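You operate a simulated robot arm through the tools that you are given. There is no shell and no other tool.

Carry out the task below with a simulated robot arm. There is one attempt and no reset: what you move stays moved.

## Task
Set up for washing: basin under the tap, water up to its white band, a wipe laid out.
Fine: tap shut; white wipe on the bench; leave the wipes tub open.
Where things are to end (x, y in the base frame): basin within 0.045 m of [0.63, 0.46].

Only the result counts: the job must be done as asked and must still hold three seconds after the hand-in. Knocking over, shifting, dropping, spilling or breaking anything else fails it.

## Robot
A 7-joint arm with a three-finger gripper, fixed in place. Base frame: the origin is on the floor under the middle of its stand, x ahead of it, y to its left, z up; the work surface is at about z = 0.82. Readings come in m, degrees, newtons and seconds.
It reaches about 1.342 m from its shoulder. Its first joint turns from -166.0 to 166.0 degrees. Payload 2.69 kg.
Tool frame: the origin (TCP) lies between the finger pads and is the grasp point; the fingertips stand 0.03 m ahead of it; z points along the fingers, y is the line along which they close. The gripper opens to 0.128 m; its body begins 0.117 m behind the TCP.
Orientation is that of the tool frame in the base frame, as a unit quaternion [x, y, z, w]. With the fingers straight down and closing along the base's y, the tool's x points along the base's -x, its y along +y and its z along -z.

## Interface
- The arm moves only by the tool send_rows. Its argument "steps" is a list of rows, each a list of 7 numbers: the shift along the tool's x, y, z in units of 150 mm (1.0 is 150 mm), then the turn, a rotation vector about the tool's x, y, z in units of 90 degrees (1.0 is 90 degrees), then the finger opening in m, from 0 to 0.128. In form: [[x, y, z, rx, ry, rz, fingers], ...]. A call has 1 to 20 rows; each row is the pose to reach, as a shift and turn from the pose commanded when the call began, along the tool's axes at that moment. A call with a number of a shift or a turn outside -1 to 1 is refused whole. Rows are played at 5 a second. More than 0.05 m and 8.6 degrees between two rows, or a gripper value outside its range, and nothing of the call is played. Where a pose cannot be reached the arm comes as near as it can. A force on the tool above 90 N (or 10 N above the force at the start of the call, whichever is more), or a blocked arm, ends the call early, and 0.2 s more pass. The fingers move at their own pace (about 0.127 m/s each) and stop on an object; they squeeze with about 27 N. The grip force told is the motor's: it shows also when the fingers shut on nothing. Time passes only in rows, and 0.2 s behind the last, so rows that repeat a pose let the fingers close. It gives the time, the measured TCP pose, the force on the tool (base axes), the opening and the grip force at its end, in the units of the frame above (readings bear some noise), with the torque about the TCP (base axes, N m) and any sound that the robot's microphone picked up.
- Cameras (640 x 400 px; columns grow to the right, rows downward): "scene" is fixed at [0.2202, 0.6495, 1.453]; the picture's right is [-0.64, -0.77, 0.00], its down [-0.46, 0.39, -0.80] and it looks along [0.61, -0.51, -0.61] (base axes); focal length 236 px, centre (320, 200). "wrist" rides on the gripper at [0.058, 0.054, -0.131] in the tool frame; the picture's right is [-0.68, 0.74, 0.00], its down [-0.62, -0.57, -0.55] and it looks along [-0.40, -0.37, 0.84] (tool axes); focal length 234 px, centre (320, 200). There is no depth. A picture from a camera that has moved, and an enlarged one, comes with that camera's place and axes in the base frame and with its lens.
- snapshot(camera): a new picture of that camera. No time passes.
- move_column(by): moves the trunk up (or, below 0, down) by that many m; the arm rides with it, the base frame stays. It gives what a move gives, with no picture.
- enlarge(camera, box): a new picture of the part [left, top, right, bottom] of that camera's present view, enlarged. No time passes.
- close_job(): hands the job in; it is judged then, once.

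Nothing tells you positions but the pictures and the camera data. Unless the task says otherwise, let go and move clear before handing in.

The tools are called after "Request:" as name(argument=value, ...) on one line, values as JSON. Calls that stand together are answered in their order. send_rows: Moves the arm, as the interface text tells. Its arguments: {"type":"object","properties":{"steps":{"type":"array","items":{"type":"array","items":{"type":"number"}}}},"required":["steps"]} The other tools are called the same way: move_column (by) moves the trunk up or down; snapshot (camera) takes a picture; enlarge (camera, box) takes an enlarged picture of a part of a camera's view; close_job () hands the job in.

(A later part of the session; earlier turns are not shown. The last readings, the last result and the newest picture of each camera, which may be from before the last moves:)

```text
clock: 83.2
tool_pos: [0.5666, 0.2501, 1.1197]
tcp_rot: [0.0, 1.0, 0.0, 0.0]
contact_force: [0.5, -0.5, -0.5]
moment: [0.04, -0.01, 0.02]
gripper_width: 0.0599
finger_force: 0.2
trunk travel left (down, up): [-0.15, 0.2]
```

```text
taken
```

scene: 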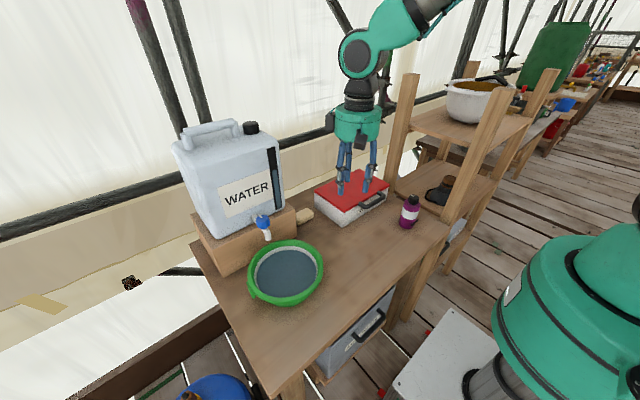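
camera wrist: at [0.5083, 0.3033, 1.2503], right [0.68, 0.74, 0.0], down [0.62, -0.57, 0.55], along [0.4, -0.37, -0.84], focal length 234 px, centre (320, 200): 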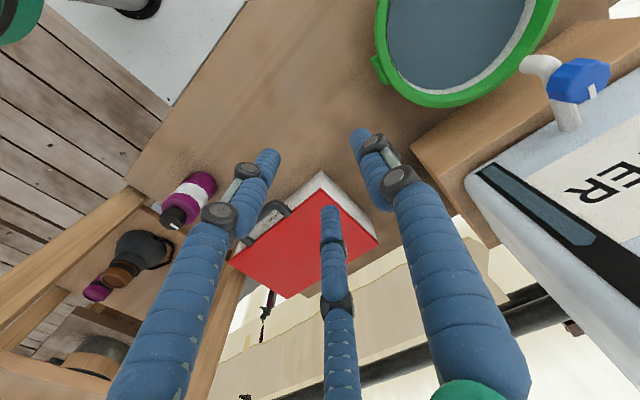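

The fingers hide the tub from here. I'll shift to a spot above it where the handle is in the clear part of the view.

Request:
send_rows(steps=[[-0.11, -0.2, -0.05, 0, 0, 0, 0.09], [-0.22, -0.4, -0.1, 0, 0, 0, 0.128], [-0.33, -0.6, -0.15, 0, 0, 0, 0.128], [-0.44, -0.8, -0.2, 0, 0, 0, 0.128], [-0.55, -1.0, -0.2, 0, 0, 0, 0.128], [-0.55, -1.0, -0.2, 0, 0, 0, 0.128]])

Request:
send_rows(steps=[[0, -0.17, 0, 0, 0, 0, 0.128], [0, -0.33, 0, 0, 0, 0, 0.128], [0, -0.33, 0, 0, 0, 0, 0.128]])

Request:
snapshot(camera="wrist")

Request:
enlarge(camera="wrist", box=[220, 80, 420, 205])

Request:
enlarge(camera="scene", box=[336, 175, 400, 215])

```text
clock: 84.6
tool_pos: [0.6501, 0.0984, 1.1518]
tcp_rot: [0.0, 1.0, 0.0, 0.0]
contact_force: [-0.4, -1.0, 0.5]
moment: [0.05, 0.05, -0.03]
gripper_width: 0.1279
finger_force: 0.0
trunk travel left (down, up): [-0.15, 0.2]
```

```text
clock: 85.4
tool_pos: [0.6491, 0.0518, 1.1501]
tcp_rot: [0.0, 1.0, 0.001, 0.0]
contact_force: [0.4, 0.7, -0.4]
moment: [0.07, -0.01, 0.01]
gripper_width: 0.1279
finger_force: 0.0
trunk travel left (down, up): [-0.15, 0.2]
```

```text
taken
camera wrist: at [0.5896, 0.1055, 1.28], right [0.68, 0.74, 0.0], down [0.62, -0.57, 0.55], along [0.4, -0.37, -0.84], focal length 234 px, centre (320, 200)
```

wrist: 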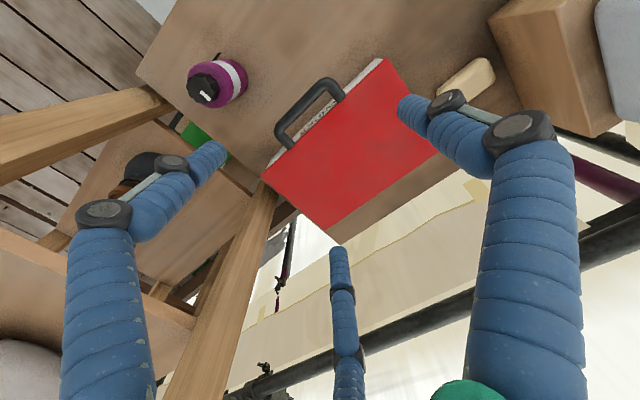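

```text
3.20 times, centred on (320, 142) of wrist
camera zoom: at [0.5896, 0.1055, 1.28], right [0.68, 0.74, 0.0], down [0.62, -0.57, 0.55], along [0.4, -0.37, -0.84], focal length 749 px, centre (320, 384)
```

zoom: 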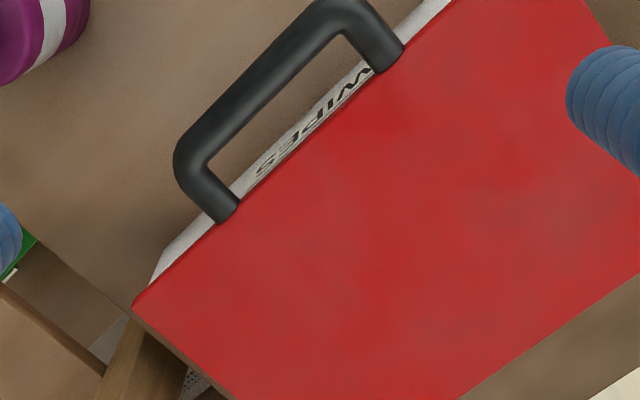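

```text
10.00 times, centred on (368, 195) of scene
camera zoom: at [0.2202, 0.6495, 1.453], right [-0.64, -0.77, 0.0], down [-0.46, 0.39, -0.8], along [0.61, -0.51, -0.61], focal length 2362 px, centre (-160, 250)
```

zoom: 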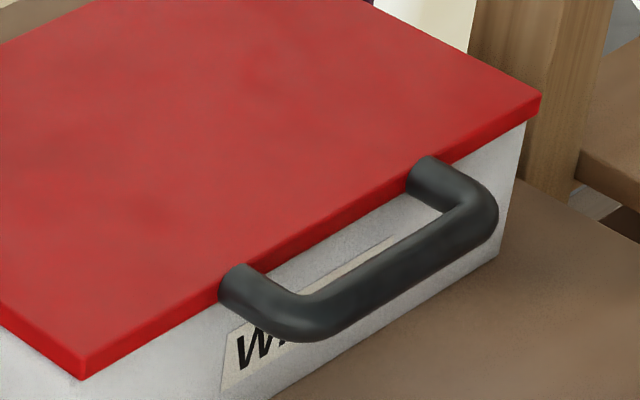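

The handle is a bar fixed to the lid's front edge: bar centre ≈(0.627, 0.035, 0.90), lid front edge x≈0.657, lid top z≈0.905, hinge presumably at the back (x≈0.83). The purple bottle at (0.515, −0.02) blocks a horizontal approach, so I'll come from above, gripping the bar across x. I'll rotate and move lower for a precise look.

Request:
send_rows(steps=[[0.012, -0.009, 0.072, 0, 0, -0.0833, 0.128], [0.0245, -0.019, 0.1445, 0, 0, -0.1667, 0.11], [0.037, -0.028, 0.217, 0, 0, -0.25, 0.09], [0.049, -0.038, 0.289, 0, 0, -0.3333, 0.07], [0.061, -0.047, 0.361, 0, 0, -0.4167, 0.06], [0.0735, -0.0565, 0.4335, 0, 0, -0.5, 0.05], [0.086, -0.066, 0.506, 0, 0, -0.5833, 0.05], [0.098, -0.075, 0.578, 0, 0, -0.6667, 0.05], [0.11, -0.085, 0.65, 0, 0, -0.75, 0.05], [0.1225, -0.094, 0.7225, 0, 0, -0.8333, 0.05], [0.135, -0.104, 0.795, 0, 0, -0.9167, 0.05], [0.147, -0.113, 0.867, 0, 0, -1.0, 0.05], [0.147, -0.113, 0.867, 0, 0, -1.0, 0.05]])

Request:
snapshot(camera="wrist")

Request:
enlarge(camera="wrist", box=[220, 60, 420, 185])

Request:
snapshot(camera="scene")

```text
clock: 88.2
tool_pos: [0.6269, 0.0319, 1.0193]
tcp_rot: [0.708, -0.706, 0.0, 0.0]
contact_force: [0.4, -0.1, 0.1]
moment: [0.02, 0.03, -0.01]
gripper_width: 0.0503
finger_force: 0.0
trunk travel left (down, up): [-0.15, 0.2]
```

```text
taken
camera wrist: at [0.573, -0.0251, 1.1501], right [-0.74, 0.67, 0.0], down [0.56, 0.62, 0.55], along [0.37, 0.4, -0.84], focal length 234 px, centre (320, 200)
```

wrist: 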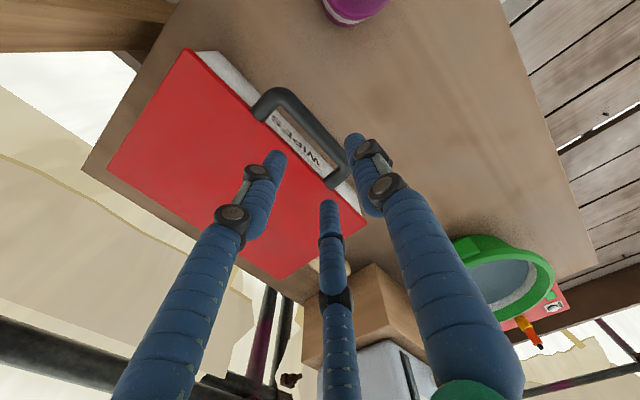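

```text
3.20 times, centred on (320, 122) of wrist
camera zoom: at [0.573, -0.0251, 1.1501], right [-0.74, 0.67, 0.0], down [0.56, 0.62, 0.55], along [0.37, 0.4, -0.84], focal length 749 px, centre (320, 448)
```

zoom: 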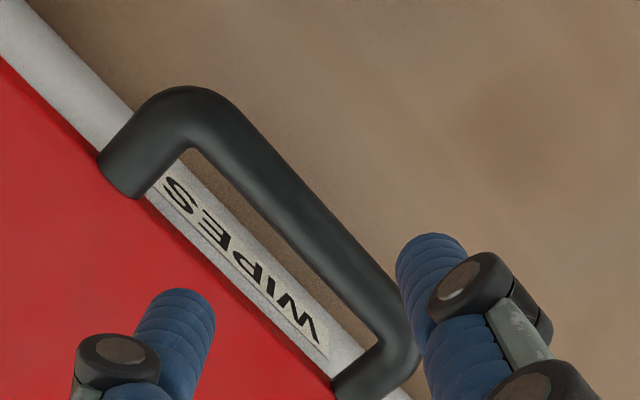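

```text
taken
```

scene: 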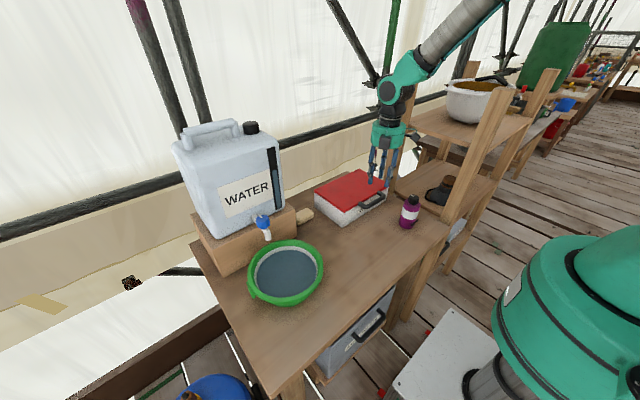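

The gap between bar and lid edge is only ~20 mm, tight for a 16 mm finger. A forward-slanting grip (fingers pointing forward and down, pinching the bar from above and below) is safer and follows the lid arc nicely. I'll retreat, turn to the opposite yaw, and tilt.

Request:
send_rows(steps=[[-0.0167, 0.0667, -0.0667, 0, 0, 0.0833, 0.05], [-0.0333, 0.1333, -0.1333, 0, 0, 0.1667, 0.05], [-0.05, 0.2, -0.2, 0, 0, 0.25, 0.05], [-0.0667, 0.2667, -0.2667, 0, 0, 0.3333, 0.05], [-0.0833, 0.3333, -0.3333, 0, 0, 0.4167, 0.05], [-0.1, 0.4, -0.4, 0, 0, 0.5, 0.05], [-0.1167, 0.4667, -0.4667, 0, 0, 0.5833, 0.05], [-0.1333, 0.5333, -0.5333, 0, 0, 0.6667, 0.05], [-0.15, 0.6, -0.6, 0, 0, 0.75, 0.05], [-0.1667, 0.6667, -0.6667, 0, 0, 0.8333, 0.05], [-0.1833, 0.7333, -0.7333, 0, 0, 0.9167, 0.05], [-0.2, 0.8, -0.8, 0, 0, 1.0, 0.05], [-0.2, 0.8, -0.8, 0, 0, 1.0, 0.05]])

Request:
send_rows(steps=[[0, 0, 0, -0.0347, -0.0347, 0.0711, 0.05], [0, 0, 0, -0.0694, -0.0694, 0.1422, 0.05], [0, 0, 0, -0.1041, -0.1041, 0.2133, 0.05], [0, 0, 0, -0.1387, -0.1387, 0.2844, 0.05], [0, 0, 0, -0.1734, -0.1734, 0.3555, 0.05], [0, 0, 0, -0.2081, -0.2081, 0.4266, 0.05], [0, 0, 0, -0.2428, -0.2428, 0.4978, 0.05], [0, 0, 0, -0.2775, -0.2775, 0.5689, 0.05], [0, 0, 0, -0.3122, -0.3122, 0.64, 0.05], [0, 0, 0, -0.3468, -0.3468, 0.7111, 0.05], [0, 0, 0, -0.3815, -0.3815, 0.7822, 0.05], [0, 0, 0, -0.4162, -0.4162, 0.8533, 0.05], [0, 0, 0, -0.4509, -0.4509, 0.9244, 0.05], [0, 0, 0, -0.4509, -0.4509, 0.9244, 0.05]])

Request:
snapshot(camera="wrist")

Request:
snapshot(camera="scene")

```text
clock: 91.0
tool_pos: [0.5071, 0.0643, 1.1408]
tcp_rot: [0.0, 1.0, 0.0, 0.0]
contact_force: [-0.4, 0.1, 1.0]
moment: [0.02, -0.01, 0.02]
gripper_width: 0.0499
finger_force: 0.2
trunk travel left (down, up): [-0.15, 0.2]
```

```text
clock: 94.0
tool_pos: [0.5068, 0.0631, 1.1409]
tcp_rot: [0.636, 0.635, 0.311, 0.311]
contact_force: [-0.5, -0.1, 1.3]
moment: [0.0, 0.0, -0.03]
gripper_width: 0.05
finger_force: 0.1
trunk travel left (down, up): [-0.15, 0.2]
```

```text
taken
camera wrist: at [0.4367, 0.1217, 1.2623], right [0.45, -0.68, 0.58], down [-0.78, -0.62, -0.11], along [0.43, -0.4, -0.81], focal length 234 px, centre (320, 200)
```

wrist: 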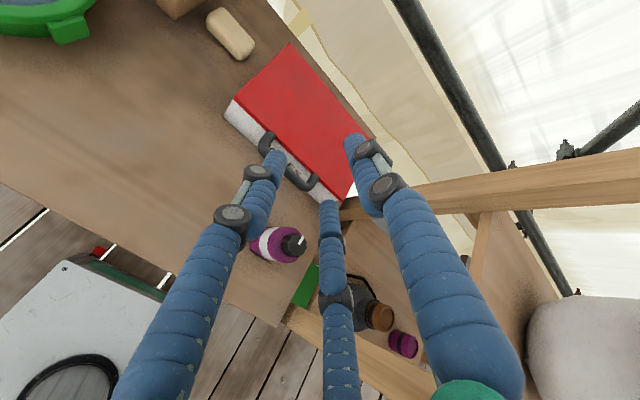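

```text
taken
```

scene: 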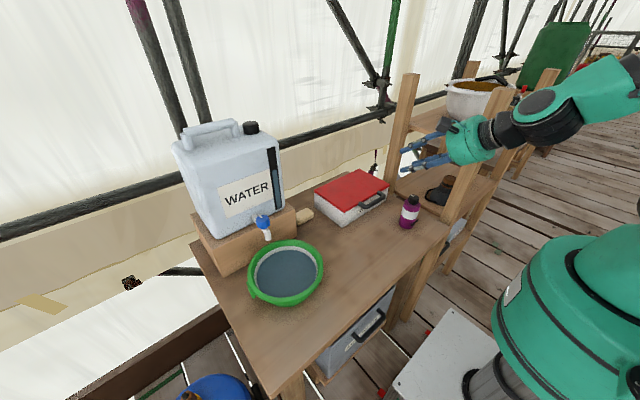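

The pose was reached exactly. Let me measure the handle from this view too.

Request:
enlarge(camera="wrist", box=[220, 100, 380, 200])

```text
4.00 times, centred on (300, 150) of wrist
camera zoom: at [0.4367, 0.1217, 1.2623], right [0.45, -0.68, 0.58], down [-0.78, -0.62, -0.11], along [0.43, -0.4, -0.81], focal length 937 px, centre (400, 400)
```

zoom: 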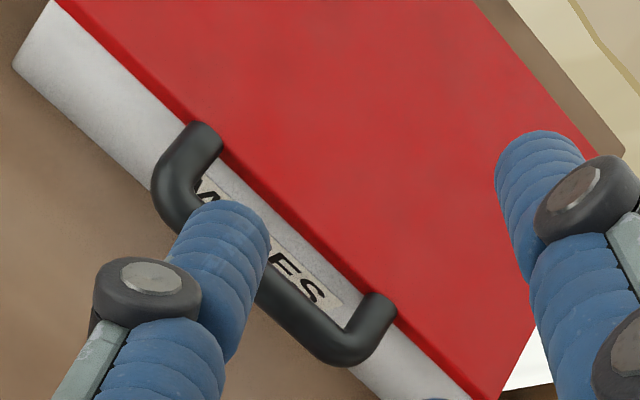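

Bar centre ≈(0.630, ·, 0.898). Moving to the pre-grasp point 8 cm back along the finger direction.

Request:
send_rows(steps=[[-0.0145, -0.129, 0.1655, 0, 0, 0, 0.05], [-0.029, -0.258, 0.331, 0, 0, 0, 0.05], [-0.0435, -0.3865, 0.4965, 0, 0, 0, 0.05], [-0.058, -0.515, 0.662, 0, 0, 0, 0.05], [-0.0725, -0.644, 0.8275, 0, 0, 0, 0.05], [-0.087, -0.773, 0.993, 0, 0, 0, 0.05], [-0.087, -0.773, 0.993, 0, 0, 0, 0.05]])

Request:
snapshot(camera="wrist")

Request:
snapshot(camera="scene")

Request:
enlarge(camera="scene", box=[320, 150, 448, 230])

```text
clock: 95.6
tool_pos: [0.5539, 0.0507, 0.9565]
tcp_rot: [0.635, 0.636, 0.311, 0.31]
contact_force: [-0.1, 0.1, 0.0]
moment: [0.0, -0.01, -0.02]
gripper_width: 0.0502
finger_force: 0.0
trunk travel left (down, up): [-0.15, 0.2]
```

```text
taken
camera wrist: at [0.4838, 0.1093, 1.0786], right [0.45, -0.68, 0.58], down [-0.78, -0.62, -0.11], along [0.43, -0.4, -0.81], focal length 234 px, centre (320, 200)
```

wrist: 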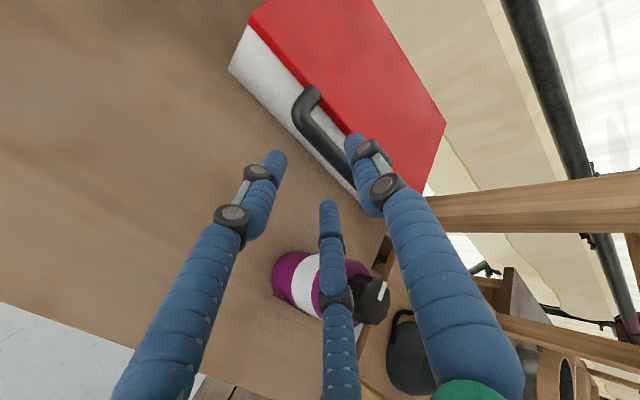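

```text
taken
```

scene: 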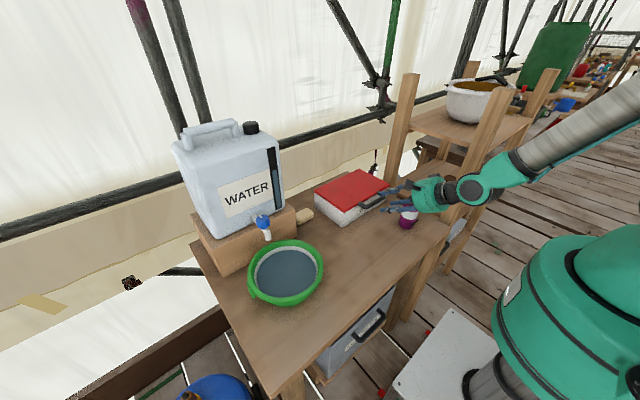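

```text
5.00 times, centred on (384, 190) of scene
camera zoom: at [0.2202, 0.6495, 1.453], right [-0.64, -0.77, 0.0], down [-0.46, 0.39, -0.8], along [0.61, -0.51, -0.61], focal length 1181 px, centre (0, 250)
```

zoom: 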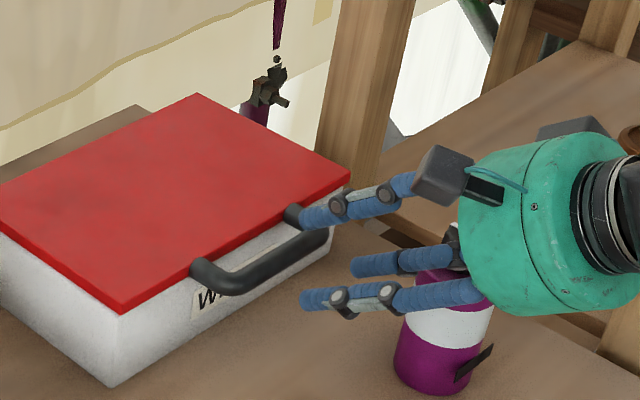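

The fingers point at the handle with clearance to the bottle. Advancing along the finger direction to straddle the bar.

Request:
send_rows(steps=[[0, 0, 0.13, 0, 0, 0, 0.05], [0, 0, 0.26, 0, 0, 0, 0.05], [0, 0, 0.37, 0, 0, 0, 0.05], [0, 0, 0.45, 0, 0, 0, 0.05], [0, 0, 0.51, 0, 0, 0, 0.05], [0, 0, 0.51, 0, 0, 0, 0.05]])

Request:
snapshot(camera="wrist")

Request:
enlarge(camera="scene", box=[336, 160, 432, 220])

```text
clock: 97.0
tool_pos: [0.6127, 0.0509, 0.9109]
tcp_rot: [0.635, 0.636, 0.31, 0.31]
contact_force: [0.5, -0.4, -0.4]
moment: [-0.02, -0.02, 0.01]
gripper_width: 0.0498
finger_force: 0.0
trunk travel left (down, up): [-0.15, 0.2]
```

```text
taken
camera wrist: at [0.5433, 0.1092, 1.0326], right [0.45, -0.68, 0.58], down [-0.78, -0.62, -0.11], along [0.43, -0.4, -0.81], focal length 234 px, centre (320, 200)
```

wrist: 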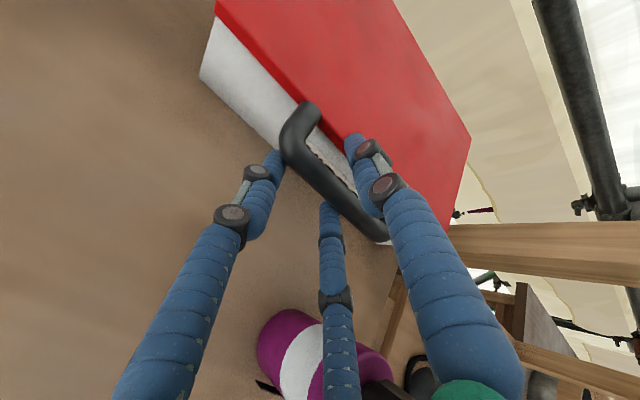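

```text
6.67 times, centred on (384, 190) of scene
camera zoom: at [0.2202, 0.6495, 1.453], right [-0.64, -0.77, 0.0], down [-0.46, 0.39, -0.8], along [0.61, -0.51, -0.61], focal length 1574 px, centre (-107, 267)
```

zoom: 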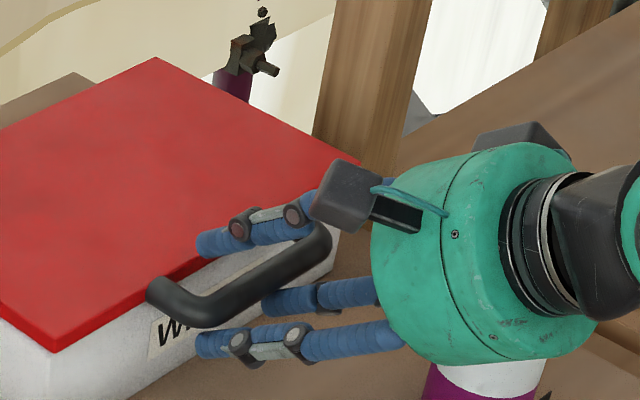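

The bar lies between the upper and lower fingers. Closing on it.

Request:
send_rows(steps=[[0, 0, 0, 0, 0, 0, 0.04], [0, 0, 0, 0, 0, 0, 0.03], [0, 0, 0, 0, 0, 0, 0.02], [0, 0, 0, 0, 0, 0, 0.01], [0, 0, 0, 0, 0, 0, 0.0], [0, 0, 0, 0, 0, 0, 0.0]])

Request:
snapshot(camera="wrist")

Request:
enlarge(camera="scene", box=[336, 160, 432, 220])

```text
clock: 98.4
tool_pos: [0.6124, 0.0512, 0.9111]
tcp_rot: [0.635, 0.636, 0.311, 0.31]
contact_force: [-3.3, -1.0, -0.9]
moment: [-0.01, 0.02, 0.01]
gripper_width: 0.0273
finger_force: 44.9
trunk travel left (down, up): [-0.15, 0.2]
```

```text
taken
camera wrist: at [0.5429, 0.1091, 1.0328], right [0.45, -0.68, 0.58], down [-0.78, -0.62, -0.11], along [0.43, -0.4, -0.81], focal length 234 px, centre (320, 200)
```

wrist: 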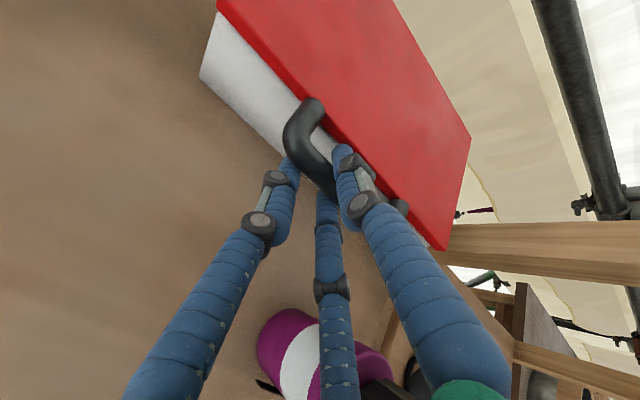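

```text
6.67 times, centred on (384, 190) of scene
camera zoom: at [0.2202, 0.6495, 1.453], right [-0.64, -0.77, 0.0], down [-0.46, 0.39, -0.8], along [0.61, -0.51, -0.61], focal length 1574 px, centre (-107, 267)
```

zoom: 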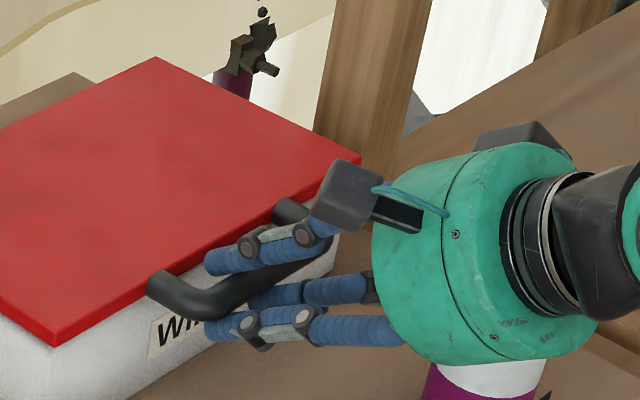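

Handle held. Starting to lift along an arc about the assumed rear hinge: first 12°.

Request:
send_rows(steps=[[0, 0.0427, -0.0273, 0.0222, 0, 0, 0.0], [0, 0.0855, -0.0546, 0.0444, 0, 0, 0.0], [0, 0.13, -0.079, 0.0667, 0, 0, 0.0], [0, 0.1745, -0.1031, 0.0889, 0, 0, 0.0], [0, 0.2667, -0.1454, 0.1333, 0, 0, 0.0], [0, 0.2667, -0.1454, 0.1333, 0, 0, 0.0]])

Request:
snapshot(camera="scene")

Request:
enlarge(camera="scene", box=[300, 140, 428, 220])

Request:
snapshot(camera="wrist")

```text
clock: 99.8
tool_pos: [0.6207, 0.0509, 0.9543]
tcp_rot: [0.664, 0.665, 0.242, 0.242]
contact_force: [6.2, 1.3, -2.8]
moment: [-0.11, -0.06, -0.09]
gripper_width: 0.0272
finger_force: 44.8
trunk travel left (down, up): [-0.15, 0.2]
```

```text
taken
```

scene: 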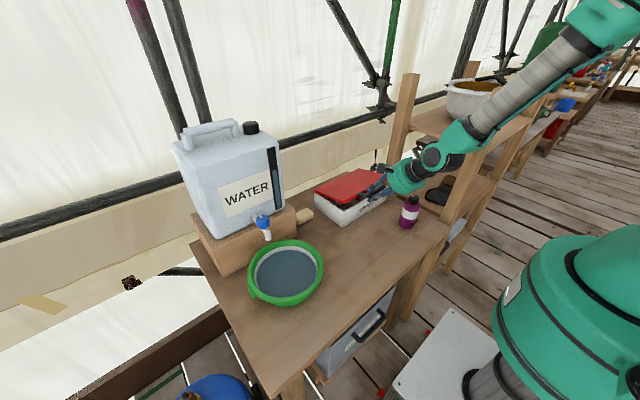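

```text
5.00 times, centred on (364, 180) of scene
camera zoom: at [0.2202, 0.6495, 1.453], right [-0.64, -0.77, 0.0], down [-0.46, 0.39, -0.8], along [0.61, -0.51, -0.61], focal length 1181 px, centre (100, 300)
```

zoom: 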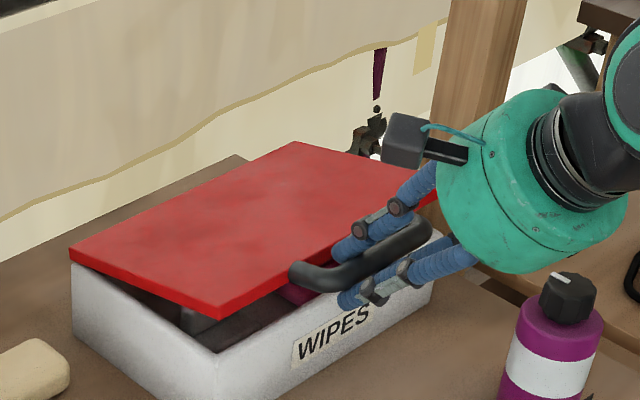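

```text
taken
camera wrist: at [0.5776, 0.1092, 1.0888], right [0.56, -0.68, 0.47], down [-0.79, -0.62, 0.06], along [0.25, -0.4, -0.88], focal length 234 px, centre (320, 200)
```

wrist: 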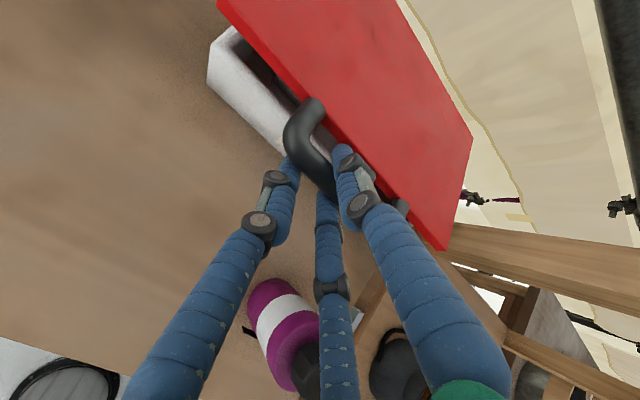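

The lid opens on its rear hinge with little force. Continuing along the arc by another 32°.

Request:
send_rows(steps=[[0, 0.0847, -0.0549, 0.0444, 0, 0, 0.0], [0, 0.173, -0.1036, 0.0889, 0, 0, 0.0], [0, 0.2644, -0.1461, 0.1333, 0, 0, 0.0], [0, 0.3586, -0.1822, 0.1778, 0, 0, 0.0], [0, 0.4551, -0.2115, 0.2222, 0, 0, 0.0], [0, 0.5534, -0.2341, 0.2667, 0, 0, 0.0], [0, 0.653, -0.2498, 0.3111, 0, 0, 0.0], [0, 0.7535, -0.2585, 0.3556, 0, 0, 0.0], [0, 0.7535, -0.2585, 0.3556, 0, 0, 0.0]])

Request:
snapshot(camera="scene")

Request:
enlarge(camera="scene", box=[300, 120, 428, 220])

Request:
snapshot(camera="wrist")

```text
clock: 101.8
tool_pos: [0.6602, 0.043, 1.0063]
tcp_rot: [0.698, 0.692, 0.119, 0.138]
contact_force: [-1.1, 0.0, 1.2]
moment: [0.01, -0.06, -0.02]
gripper_width: 0.0018
finger_force: 31.7
out of reach, approached as far as the arm can: row 4, 5, 6, 7, 8, 9
trunk travel left (down, up): [-0.15, 0.2]
```

```text
taken
```

scene: 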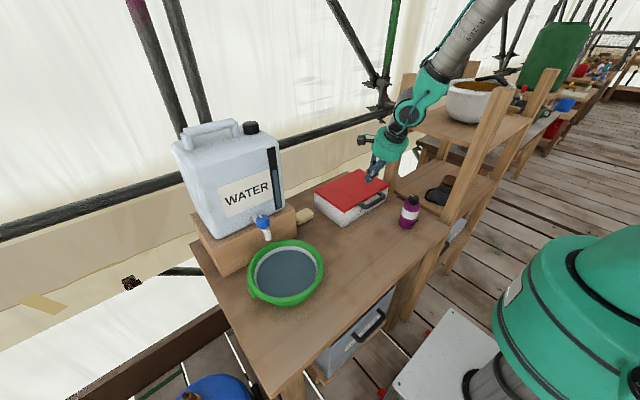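

```text
4.00 times, centred on (364, 170) of scene
camera zoom: at [0.2202, 0.6495, 1.453], right [-0.64, -0.77, 0.0], down [-0.46, 0.39, -0.8], along [0.61, -0.51, -0.61], focal length 945 px, centre (144, 320)
```

zoom: 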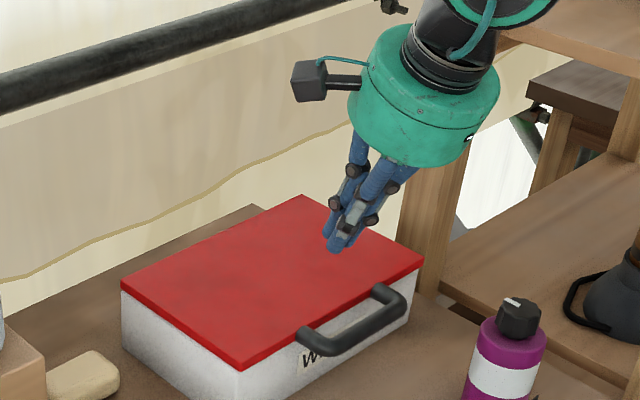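

```text
taken
camera wrist: at [0.6637, 0.1037, 1.1457], right [0.68, -0.68, 0.28], down [-0.73, -0.6, 0.32], along [-0.05, -0.43, -0.9], focal length 234 px, centre (320, 200)
```

wrist: 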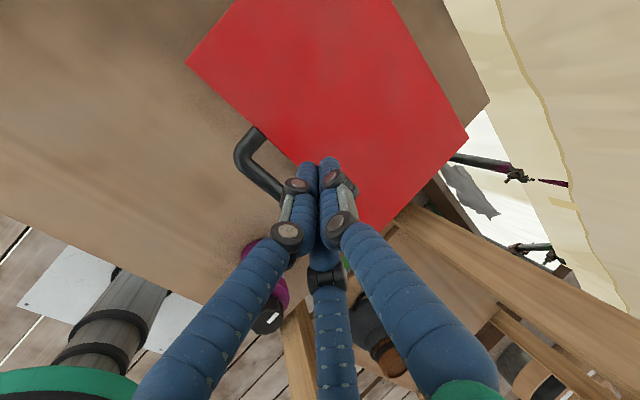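

The arm ran out of reach with that wrist orientation; the handle slipped out and the lid fell shut again, with nothing else disturbed that I can see. I'll back off up and toward the robot and check the surroundings.

Request:
send_rows(steps=[[0, -0.15, -0.155, 0, 0, 0, 0.0], [0, -0.3, -0.31, 0, 0, 0, 0.0], [0, -0.45, -0.465, 0, 0, 0, 0.02], [0, -0.586, -0.621, 0, 0, 0, 0.04], [0, -0.586, -0.621, 0, 0, 0, 0.04], [0, -0.586, -0.621, 0, 0, 0, 0.04]])

Request:
snapshot(camera="scene")

Request:
snapshot(camera="wrist")

Request:
enlarge(camera="scene", box=[300, 140, 460, 240])

```text
clock: 103.2
tool_pos: [0.544, 0.0444, 1.0584]
tcp_rot: [0.697, 0.693, 0.119, 0.139]
contact_force: [0.2, 0.2, -0.3]
moment: [-0.03, 0.0, 0.0]
gripper_width: 0.0401
finger_force: 0.0
trunk travel left (down, up): [-0.15, 0.2]
```

```text
taken
```

scene: 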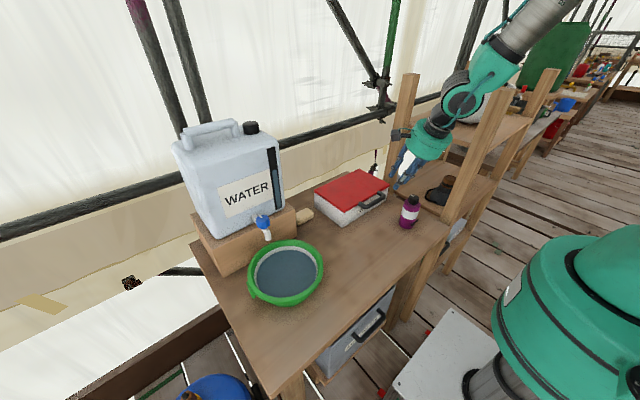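

```text
taken
camera wrist: at [0.5486, 0.1061, 1.1978], right [0.68, -0.68, 0.28], down [-0.73, -0.6, 0.33], along [-0.05, -0.43, -0.9], focal length 234 px, centre (320, 200)
```

wrist: 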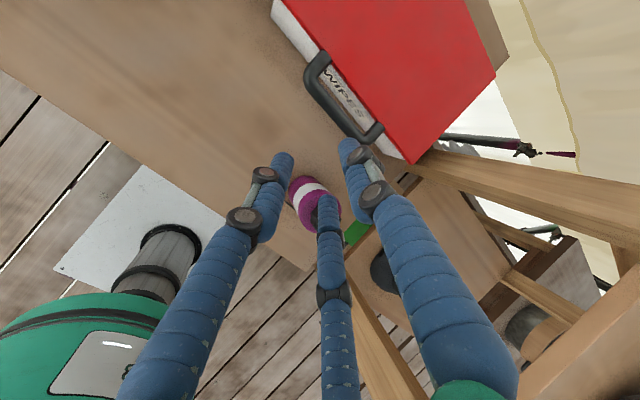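

```text
4.00 times, centred on (380, 190) of scene
camera zoom: at [0.2202, 0.6495, 1.453], right [-0.64, -0.77, 0.0], down [-0.46, 0.39, -0.8], along [0.61, -0.51, -0.61], focal length 945 px, centre (80, 240)
```

zoom: 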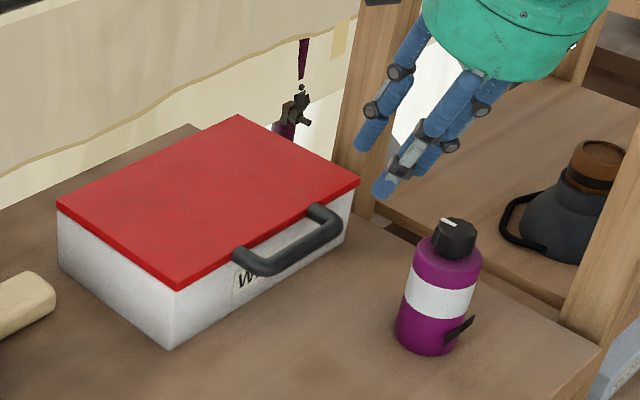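

Nothing else moved. Testing in free space whether this yaw can go to vertical at all.

Request:
send_rows(steps=[[0, 0, -0.1, 0.07, 0, 0, 0.04], [0, 0, -0.2, 0.14, 0, 0, 0.04], [0, 0, -0.3, 0.21, 0, 0, 0.04], [0, 0, -0.3, 0.21, 0, 0, 0.04]])

```text
clock: 104.2
tool_pos: [0.542, 0.0438, 1.0654]
tcp_rot: [0.701, 0.696, 0.099, 0.12]
contact_force: [-0.6, 0.0, 0.0]
moment: [0.03, -0.03, 0.03]
gripper_width: 0.0398
finger_force: 0.2
out of reach, approached as far as the arm can: row 1, 2, 3, 4
trunk travel left (down, up): [-0.15, 0.2]
```

That yaw cannot reach vertical, so I'll use the comfortable yaw (θ=−90°) with a 28° forward tilt and put the two fingertips into the 20 mm slot behind the bar from above. The hand stays above the bottle (cap top ≈0.95). Rotating back now in two calls.

Request:
send_rows(steps=[[0, 0, -0.017, -0.0013, -0.0073, -0.083, 0.04], [0, 0, -0.033, -0.0025, -0.0147, -0.166, 0.04], [0, 0, -0.05, -0.0038, -0.022, -0.249, 0.04], [0, 0, -0.067, -0.005, -0.0293, -0.332, 0.04], [0, 0, -0.083, -0.0063, -0.0367, -0.415, 0.04], [0, 0, -0.1, -0.0075, -0.044, -0.498, 0.04], [0, 0, -0.117, -0.0088, -0.0513, -0.581, 0.04], [0, 0, -0.133, -0.01, -0.0587, -0.664, 0.04], [0, 0, -0.15, -0.0113, -0.066, -0.747, 0.04], [0, 0, -0.167, -0.0125, -0.0733, -0.83, 0.04], [0, 0, -0.183, -0.0138, -0.0807, -0.913, 0.04], [0, 0, -0.2, -0.015, -0.088, -0.996, 0.04], [0, 0, -0.2, -0.015, -0.088, -0.996, 0.04]])

Request:
send_rows(steps=[[0, 0, 0, -0.0013, -0.0073, -0.083, 0.04], [0, 0, 0, -0.0025, -0.0147, -0.166, 0.04], [0, 0, 0, -0.0038, -0.022, -0.249, 0.04], [0, 0, 0, -0.005, -0.0293, -0.332, 0.04], [0, 0, 0, -0.0063, -0.0367, -0.415, 0.04], [0, 0, 0, -0.0075, -0.044, -0.498, 0.04], [0, 0, 0, -0.0088, -0.0513, -0.581, 0.04], [0, 0, 0, -0.01, -0.0587, -0.664, 0.04], [0, 0, 0, -0.0113, -0.066, -0.747, 0.04], [0, 0, 0, -0.0125, -0.0733, -0.83, 0.04], [0, 0, 0, -0.0138, -0.0807, -0.913, 0.04], [0, 0, 0, -0.015, -0.088, -0.996, 0.04], [0, 0, 0, -0.015, -0.088, -0.996, 0.04]])

Request:
snapshot(camera="wrist")

Request:
snapshot(camera="scene")

```text
clock: 107.0
tool_pos: [0.534, 0.0444, 1.096]
tcp_rot: [0.009, 0.977, -0.05, 0.206]
contact_force: [-0.1, 0.3, -0.3]
moment: [0.01, 0.0, -0.03]
gripper_width: 0.0401
finger_force: 0.0
trunk travel left (down, up): [-0.15, 0.2]
```

```text
clock: 109.8
tool_pos: [0.5333, 0.0518, 1.0789]
tcp_rot: [0.684, -0.683, 0.173, -0.187]
contact_force: [-0.2, 0.1, -0.4]
moment: [0.03, -0.05, 0.0]
gripper_width: 0.0401
finger_force: 0.0
out of reach, approached as far as the arm can: row 9, 10, 11, 12, 13
trunk travel left (down, up): [-0.15, 0.2]
```

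```text
taken
camera wrist: at [0.422, -0.0091, 1.1654], right [-0.65, 0.68, -0.35], down [0.22, 0.6, 0.77], along [0.73, 0.42, -0.54], focal length 234 px, centre (320, 200)
```

wrist: 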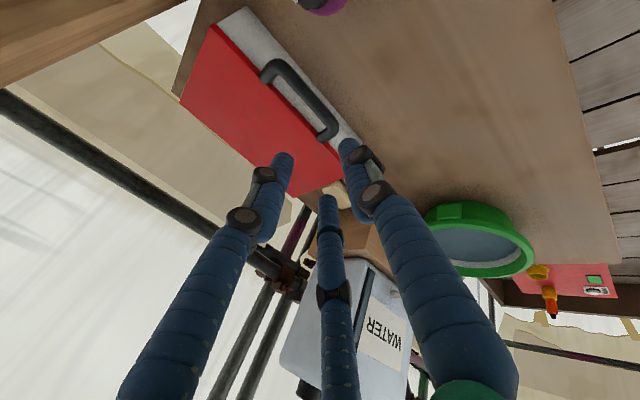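

```text
taken
```

scene: 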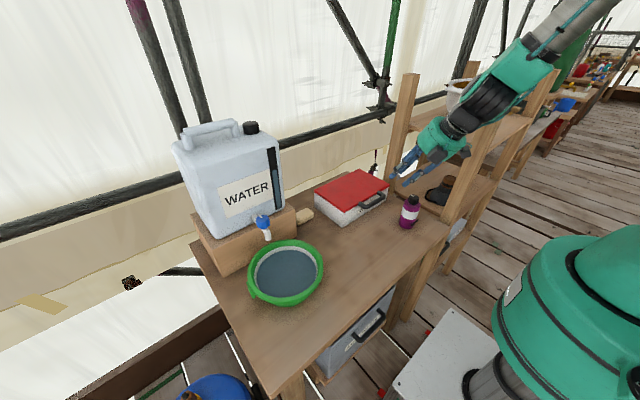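

Orientation is right (≈29.5° forward tilt), just the position was clipped. I'll check the handle's position in this view before approaching.

Request:
enlarge(camera="wrist", box=[220, 30, 380, 150])

Request:
enlarge(camera="scene", box=[336, 150, 496, 250])

```text
3.33 times, centred on (300, 90) of wrist
camera zoom: at [0.422, -0.0091, 1.1654], right [-0.65, 0.68, -0.35], down [0.22, 0.6, 0.77], along [0.73, 0.42, -0.54], focal length 781 px, centre (387, 567)
```

zoom: 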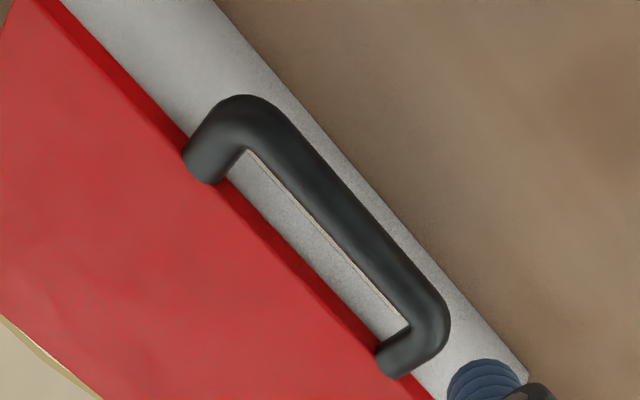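

```text
4.00 times, centred on (416, 200) of scene
camera zoom: at [0.2202, 0.6495, 1.453], right [-0.64, -0.77, 0.0], down [-0.46, 0.39, -0.8], along [0.61, -0.51, -0.61], focal length 945 px, centre (-64, 200)
```

zoom: 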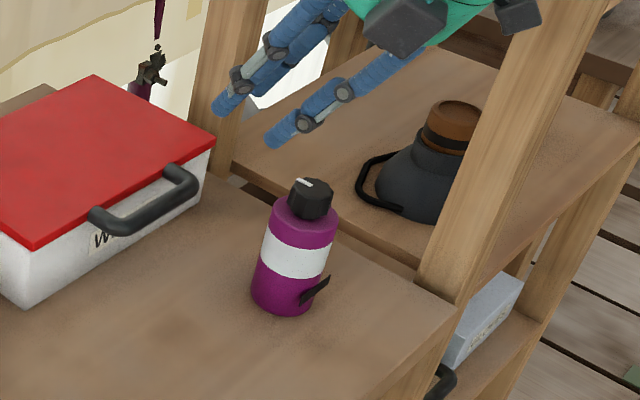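

Bar refined to ≈(0.632, ·, 0.895), lid edge x≈0.661. Moving to the pre-grasp point 6 cm back along the finger axis.

Request:
send_rows(steps=[[0.024, 0.007, 0.171, 0, 0, 0, 0.04], [0.049, 0.013, 0.342, 0, 0, 0, 0.03], [0.073, 0.02, 0.513, 0, 0, 0, 0.03], [0.098, 0.026, 0.684, 0, 0, 0, 0.03], [0.122, 0.033, 0.855, 0, 0, 0, 0.03], [0.122, 0.033, 0.855, 0, 0, 0, 0.03]])

Request:
snapshot(camera="wrist")

Request:
enlarge(camera="wrist", box=[240, 60, 400, 180])

Request:
enlarge(camera="scene", box=[330, 140, 426, 220])

```text
clock: 111.2
tool_pos: [0.5896, 0.0264, 0.9813]
tcp_rot: [-0.686, 0.686, -0.172, 0.17]
contact_force: [0.2, -0.2, -0.1]
moment: [0.0, 0.02, 0.03]
gripper_width: 0.0299
finger_force: 0.1
trunk travel left (down, up): [-0.15, 0.2]
```

```text
taken
camera wrist: at [0.4804, -0.0315, 1.0702], right [-0.65, 0.68, -0.35], down [0.24, 0.62, 0.75], along [0.72, 0.4, -0.56], focal length 234 px, centre (320, 200)
```

wrist: 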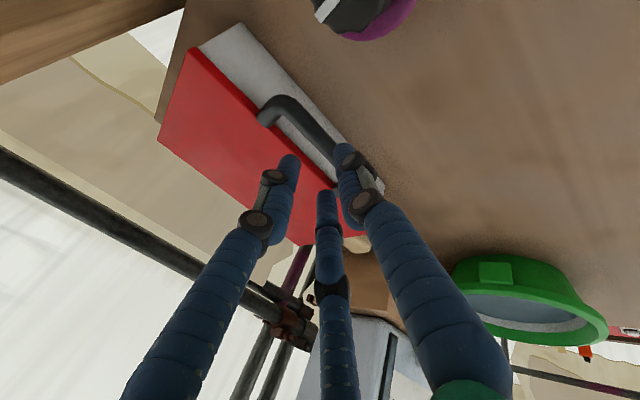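

```text
3.33 times, centred on (320, 120) of wrist
camera zoom: at [0.4804, -0.0315, 1.0702], right [-0.65, 0.68, -0.35], down [0.24, 0.62, 0.75], along [0.72, 0.4, -0.56], focal length 781 px, centre (320, 467)
```

zoom: 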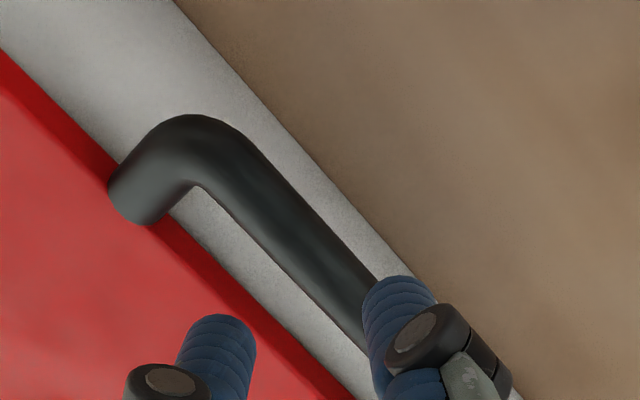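

```text
5.00 times, centred on (378, 180) of scene
camera zoom: at [0.2202, 0.6495, 1.453], right [-0.64, -0.77, 0.0], down [-0.46, 0.39, -0.8], along [0.61, -0.51, -0.61], focal length 1181 px, centre (30, 300)
```

zoom: 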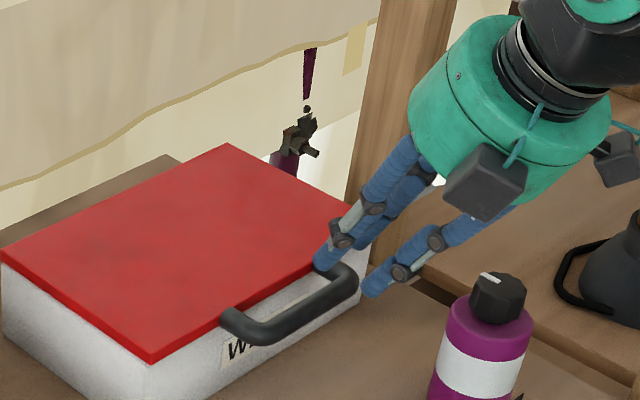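

Measured gap ≈21 mm, bar centre (0.6325, ·, 0.8946). Aligning in y and advancing to 2.5 cm short for a check.

Request:
send_rows(steps=[[-0.032, 0.008, 0.1, 0, 0, 0, 0.026], [-0.064, 0.016, 0.2, 0, 0, 0, 0.026], [-0.064, 0.016, 0.34, 0, 0, 0, 0.026], [-0.064, 0.016, 0.34, 0, 0, 0, 0.026]])

Request:
snapshot(camera="wrist")

Request:
enlarge(camera="wrist", box=[250, 90, 390, 190])

Request:
enlarge(camera="scene", box=[340, 160, 420, 210])

```text
clock: 112.2
tool_pos: [0.608, 0.0377, 0.935]
tcp_rot: [-0.685, 0.687, -0.172, 0.17]
contact_force: [-17.2, 1.4, 21.5]
moment: [0.02, 0.09, 0.08]
gripper_width: 0.0279
finger_force: 1.4
trunk travel left (down, up): [-0.15, 0.2]
```

```text
taken
camera wrist: at [0.4992, -0.0211, 1.0239], right [-0.65, 0.68, -0.35], down [0.24, 0.62, 0.75], along [0.72, 0.4, -0.56], focal length 234 px, centre (320, 200)
```

wrist: 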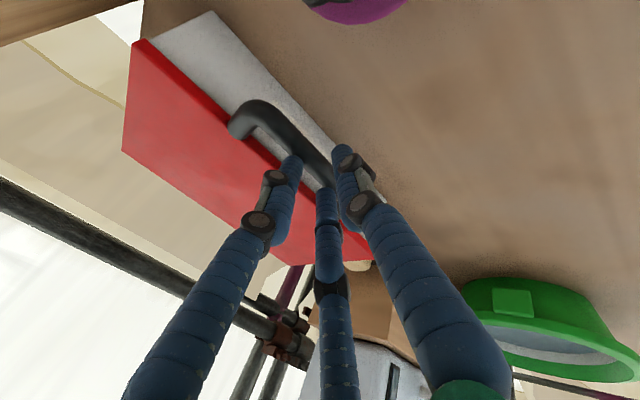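

```text
4.00 times, centred on (320, 140) of wrist
camera zoom: at [0.4992, -0.0211, 1.0239], right [-0.65, 0.68, -0.35], down [0.24, 0.62, 0.75], along [0.72, 0.4, -0.56], focal length 937 px, centre (320, 440)
```

zoom: 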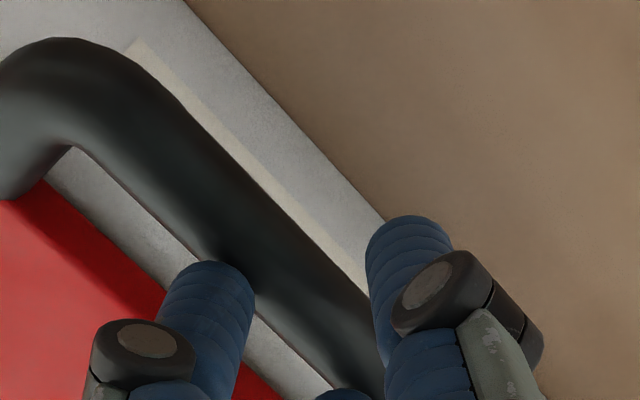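

```text
8.00 times, centred on (380, 185) of scene
camera zoom: at [0.2202, 0.6495, 1.453], right [-0.64, -0.77, 0.0], down [-0.46, 0.39, -0.8], along [0.61, -0.51, -0.61], focal length 1889 px, centre (-160, 320)
```

zoom: 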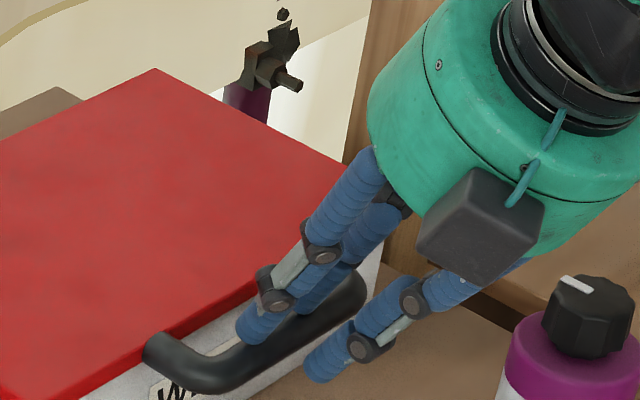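

The fingertips touched the bar (the true gap at the tips is ~9 mm less than the reading, and tips reach ~4 cm ahead when nearly closed). Backing off slightly, opening to 36 mm, and looking again.

Request:
send_rows(steps=[[0, 0, -0.12, 0, 0, 0, 0.036], [0, 0, -0.12, 0, 0, 0, 0.036], [0, 0, -0.06, 0, 0, 0, 0.036], [0, 0, -0.06, 0, 0, 0, 0.036]])

Request:
enlarge(camera="wrist", box=[250, 90, 390, 190])

```text
clock: 113.2
tool_pos: [0.6071, 0.037, 0.9408]
tcp_rot: [-0.686, 0.686, -0.171, 0.17]
contact_force: [-0.5, -0.3, -0.5]
moment: [0.01, 0.05, 0.01]
gripper_width: 0.0361
finger_force: 0.0
trunk travel left (down, up): [-0.15, 0.2]
```

```text
4.00 times, centred on (320, 140) of wrist
camera zoom: at [0.4978, -0.0218, 1.0299], right [-0.65, 0.68, -0.35], down [0.24, 0.62, 0.75], along [0.72, 0.4, -0.57], focal length 937 px, centre (320, 440)
```

zoom: 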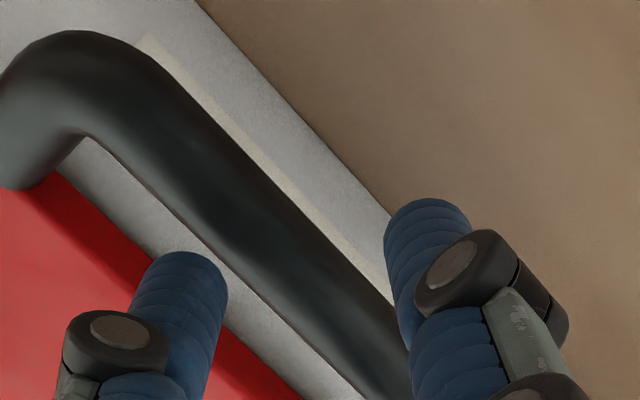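

The view shows the finger gap's centre is ~5 mm off the TCP (toward tool +y). Correcting laterally by 6.5 mm toward the lid, then sliding in 2.3 cm.

Request:
send_rows(steps=[[0, -0.043, 0, 0, 0, 0, 0.036], [0, -0.043, 0.05, 0, 0, 0, 0.036], [0, -0.043, 0.1, 0, 0, 0, 0.036], [0, -0.043, 0.151, 0, 0, 0, 0.036], [0, -0.043, 0.151, 0, 0, 0, 0.036]])

Request:
enlarge(camera="wrist", box=[250, 90, 390, 190])

Request:
enlarge(camera="scene", box=[340, 160, 420, 210])

```text
clock: 114.4
tool_pos: [0.6225, 0.0358, 0.9226]
tcp_rot: [-0.685, 0.687, -0.172, 0.17]
contact_force: [0.7, -1.4, 0.2]
moment: [0.01, -0.02, -0.01]
gripper_width: 0.0361
finger_force: 0.1
trunk travel left (down, up): [-0.15, 0.2]
```

```text
4.00 times, centred on (320, 140) of wrist
camera zoom: at [0.5136, -0.0219, 1.0135], right [-0.65, 0.68, -0.35], down [0.24, 0.62, 0.75], along [0.72, 0.4, -0.56], focal length 937 px, centre (320, 440)
```

zoom: 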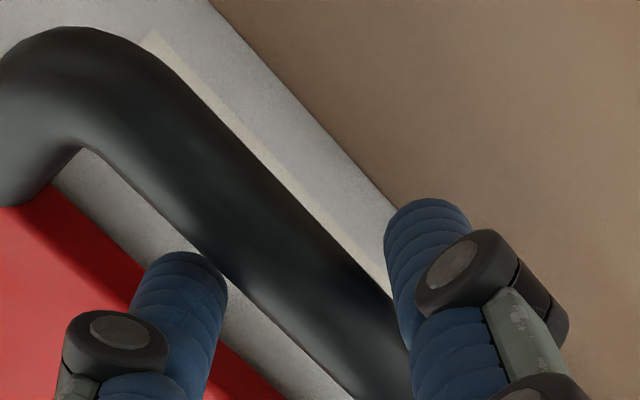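

```text
8.00 times, centred on (380, 185) of scene
camera zoom: at [0.2202, 0.6495, 1.453], right [-0.64, -0.77, 0.0], down [-0.46, 0.39, -0.8], along [0.61, -0.51, -0.61], focal length 1889 px, centre (-160, 320)
```

zoom: 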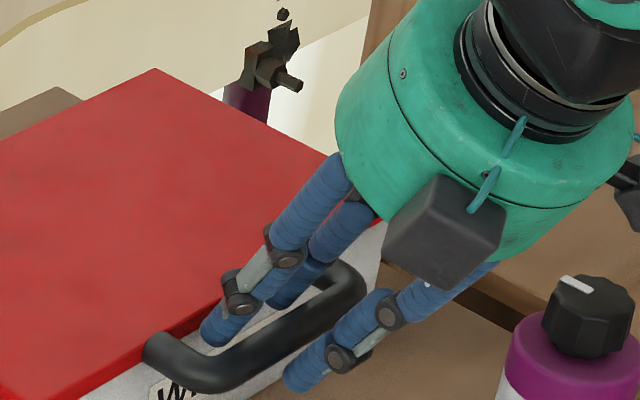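

No contact force and the fingertips sit on either side of the bar. Closing.

Request:
send_rows(steps=[[0, 0, 0, 0, 0, 0, 0.03], [0, 0, 0, 0, 0, 0, 0.024], [0, 0, 0, 0, 0, 0, 0.015], [0, 0, 0, 0, 0, 0, 0.0], [0, 0, 0, 0, 0, 0, 0.0]])

Request:
enlarge(camera="wrist", box=[250, 90, 390, 190])

Request:
enlarge(camera="scene", box=[340, 160, 420, 210])

```text
clock: 115.6
tool_pos: [0.6213, 0.0364, 0.9246]
tcp_rot: [-0.686, 0.687, -0.171, 0.169]
contact_force: [-7.2, -0.8, -1.1]
moment: [-0.05, 0.21, 0.08]
gripper_width: 0.0277
finger_force: 45.1
trunk travel left (down, up): [-0.15, 0.2]
```

```text
4.00 times, centred on (320, 140) of wrist
camera zoom: at [0.5129, -0.0219, 1.0135], right [-0.65, 0.68, -0.35], down [0.24, 0.62, 0.75], along [0.72, 0.4, -0.57], focal length 937 px, centre (320, 440)
```

zoom: 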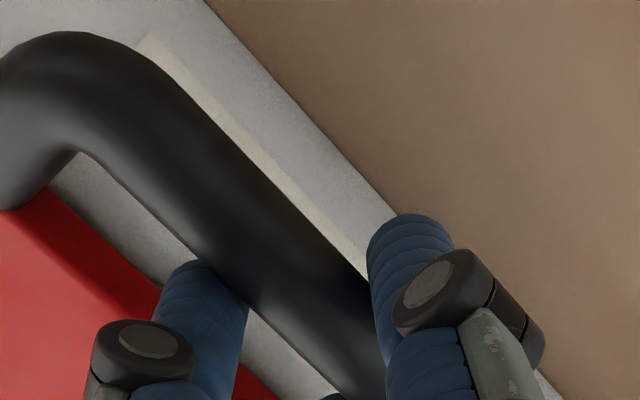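

```text
8.00 times, centred on (380, 185) of scene
camera zoom: at [0.2202, 0.6495, 1.453], right [-0.64, -0.77, 0.0], down [-0.46, 0.39, -0.8], along [0.61, -0.51, -0.61], focal length 1889 px, centre (-160, 320)
```

zoom: 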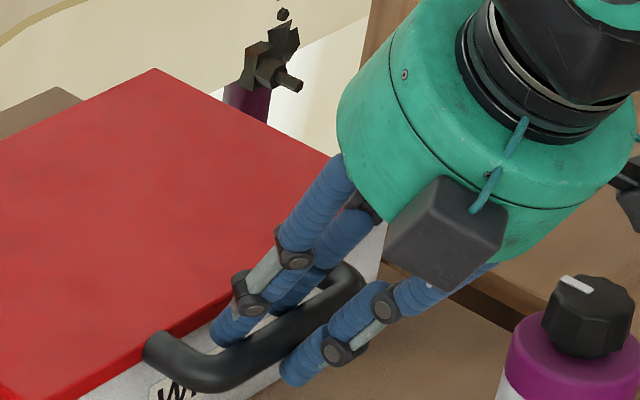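

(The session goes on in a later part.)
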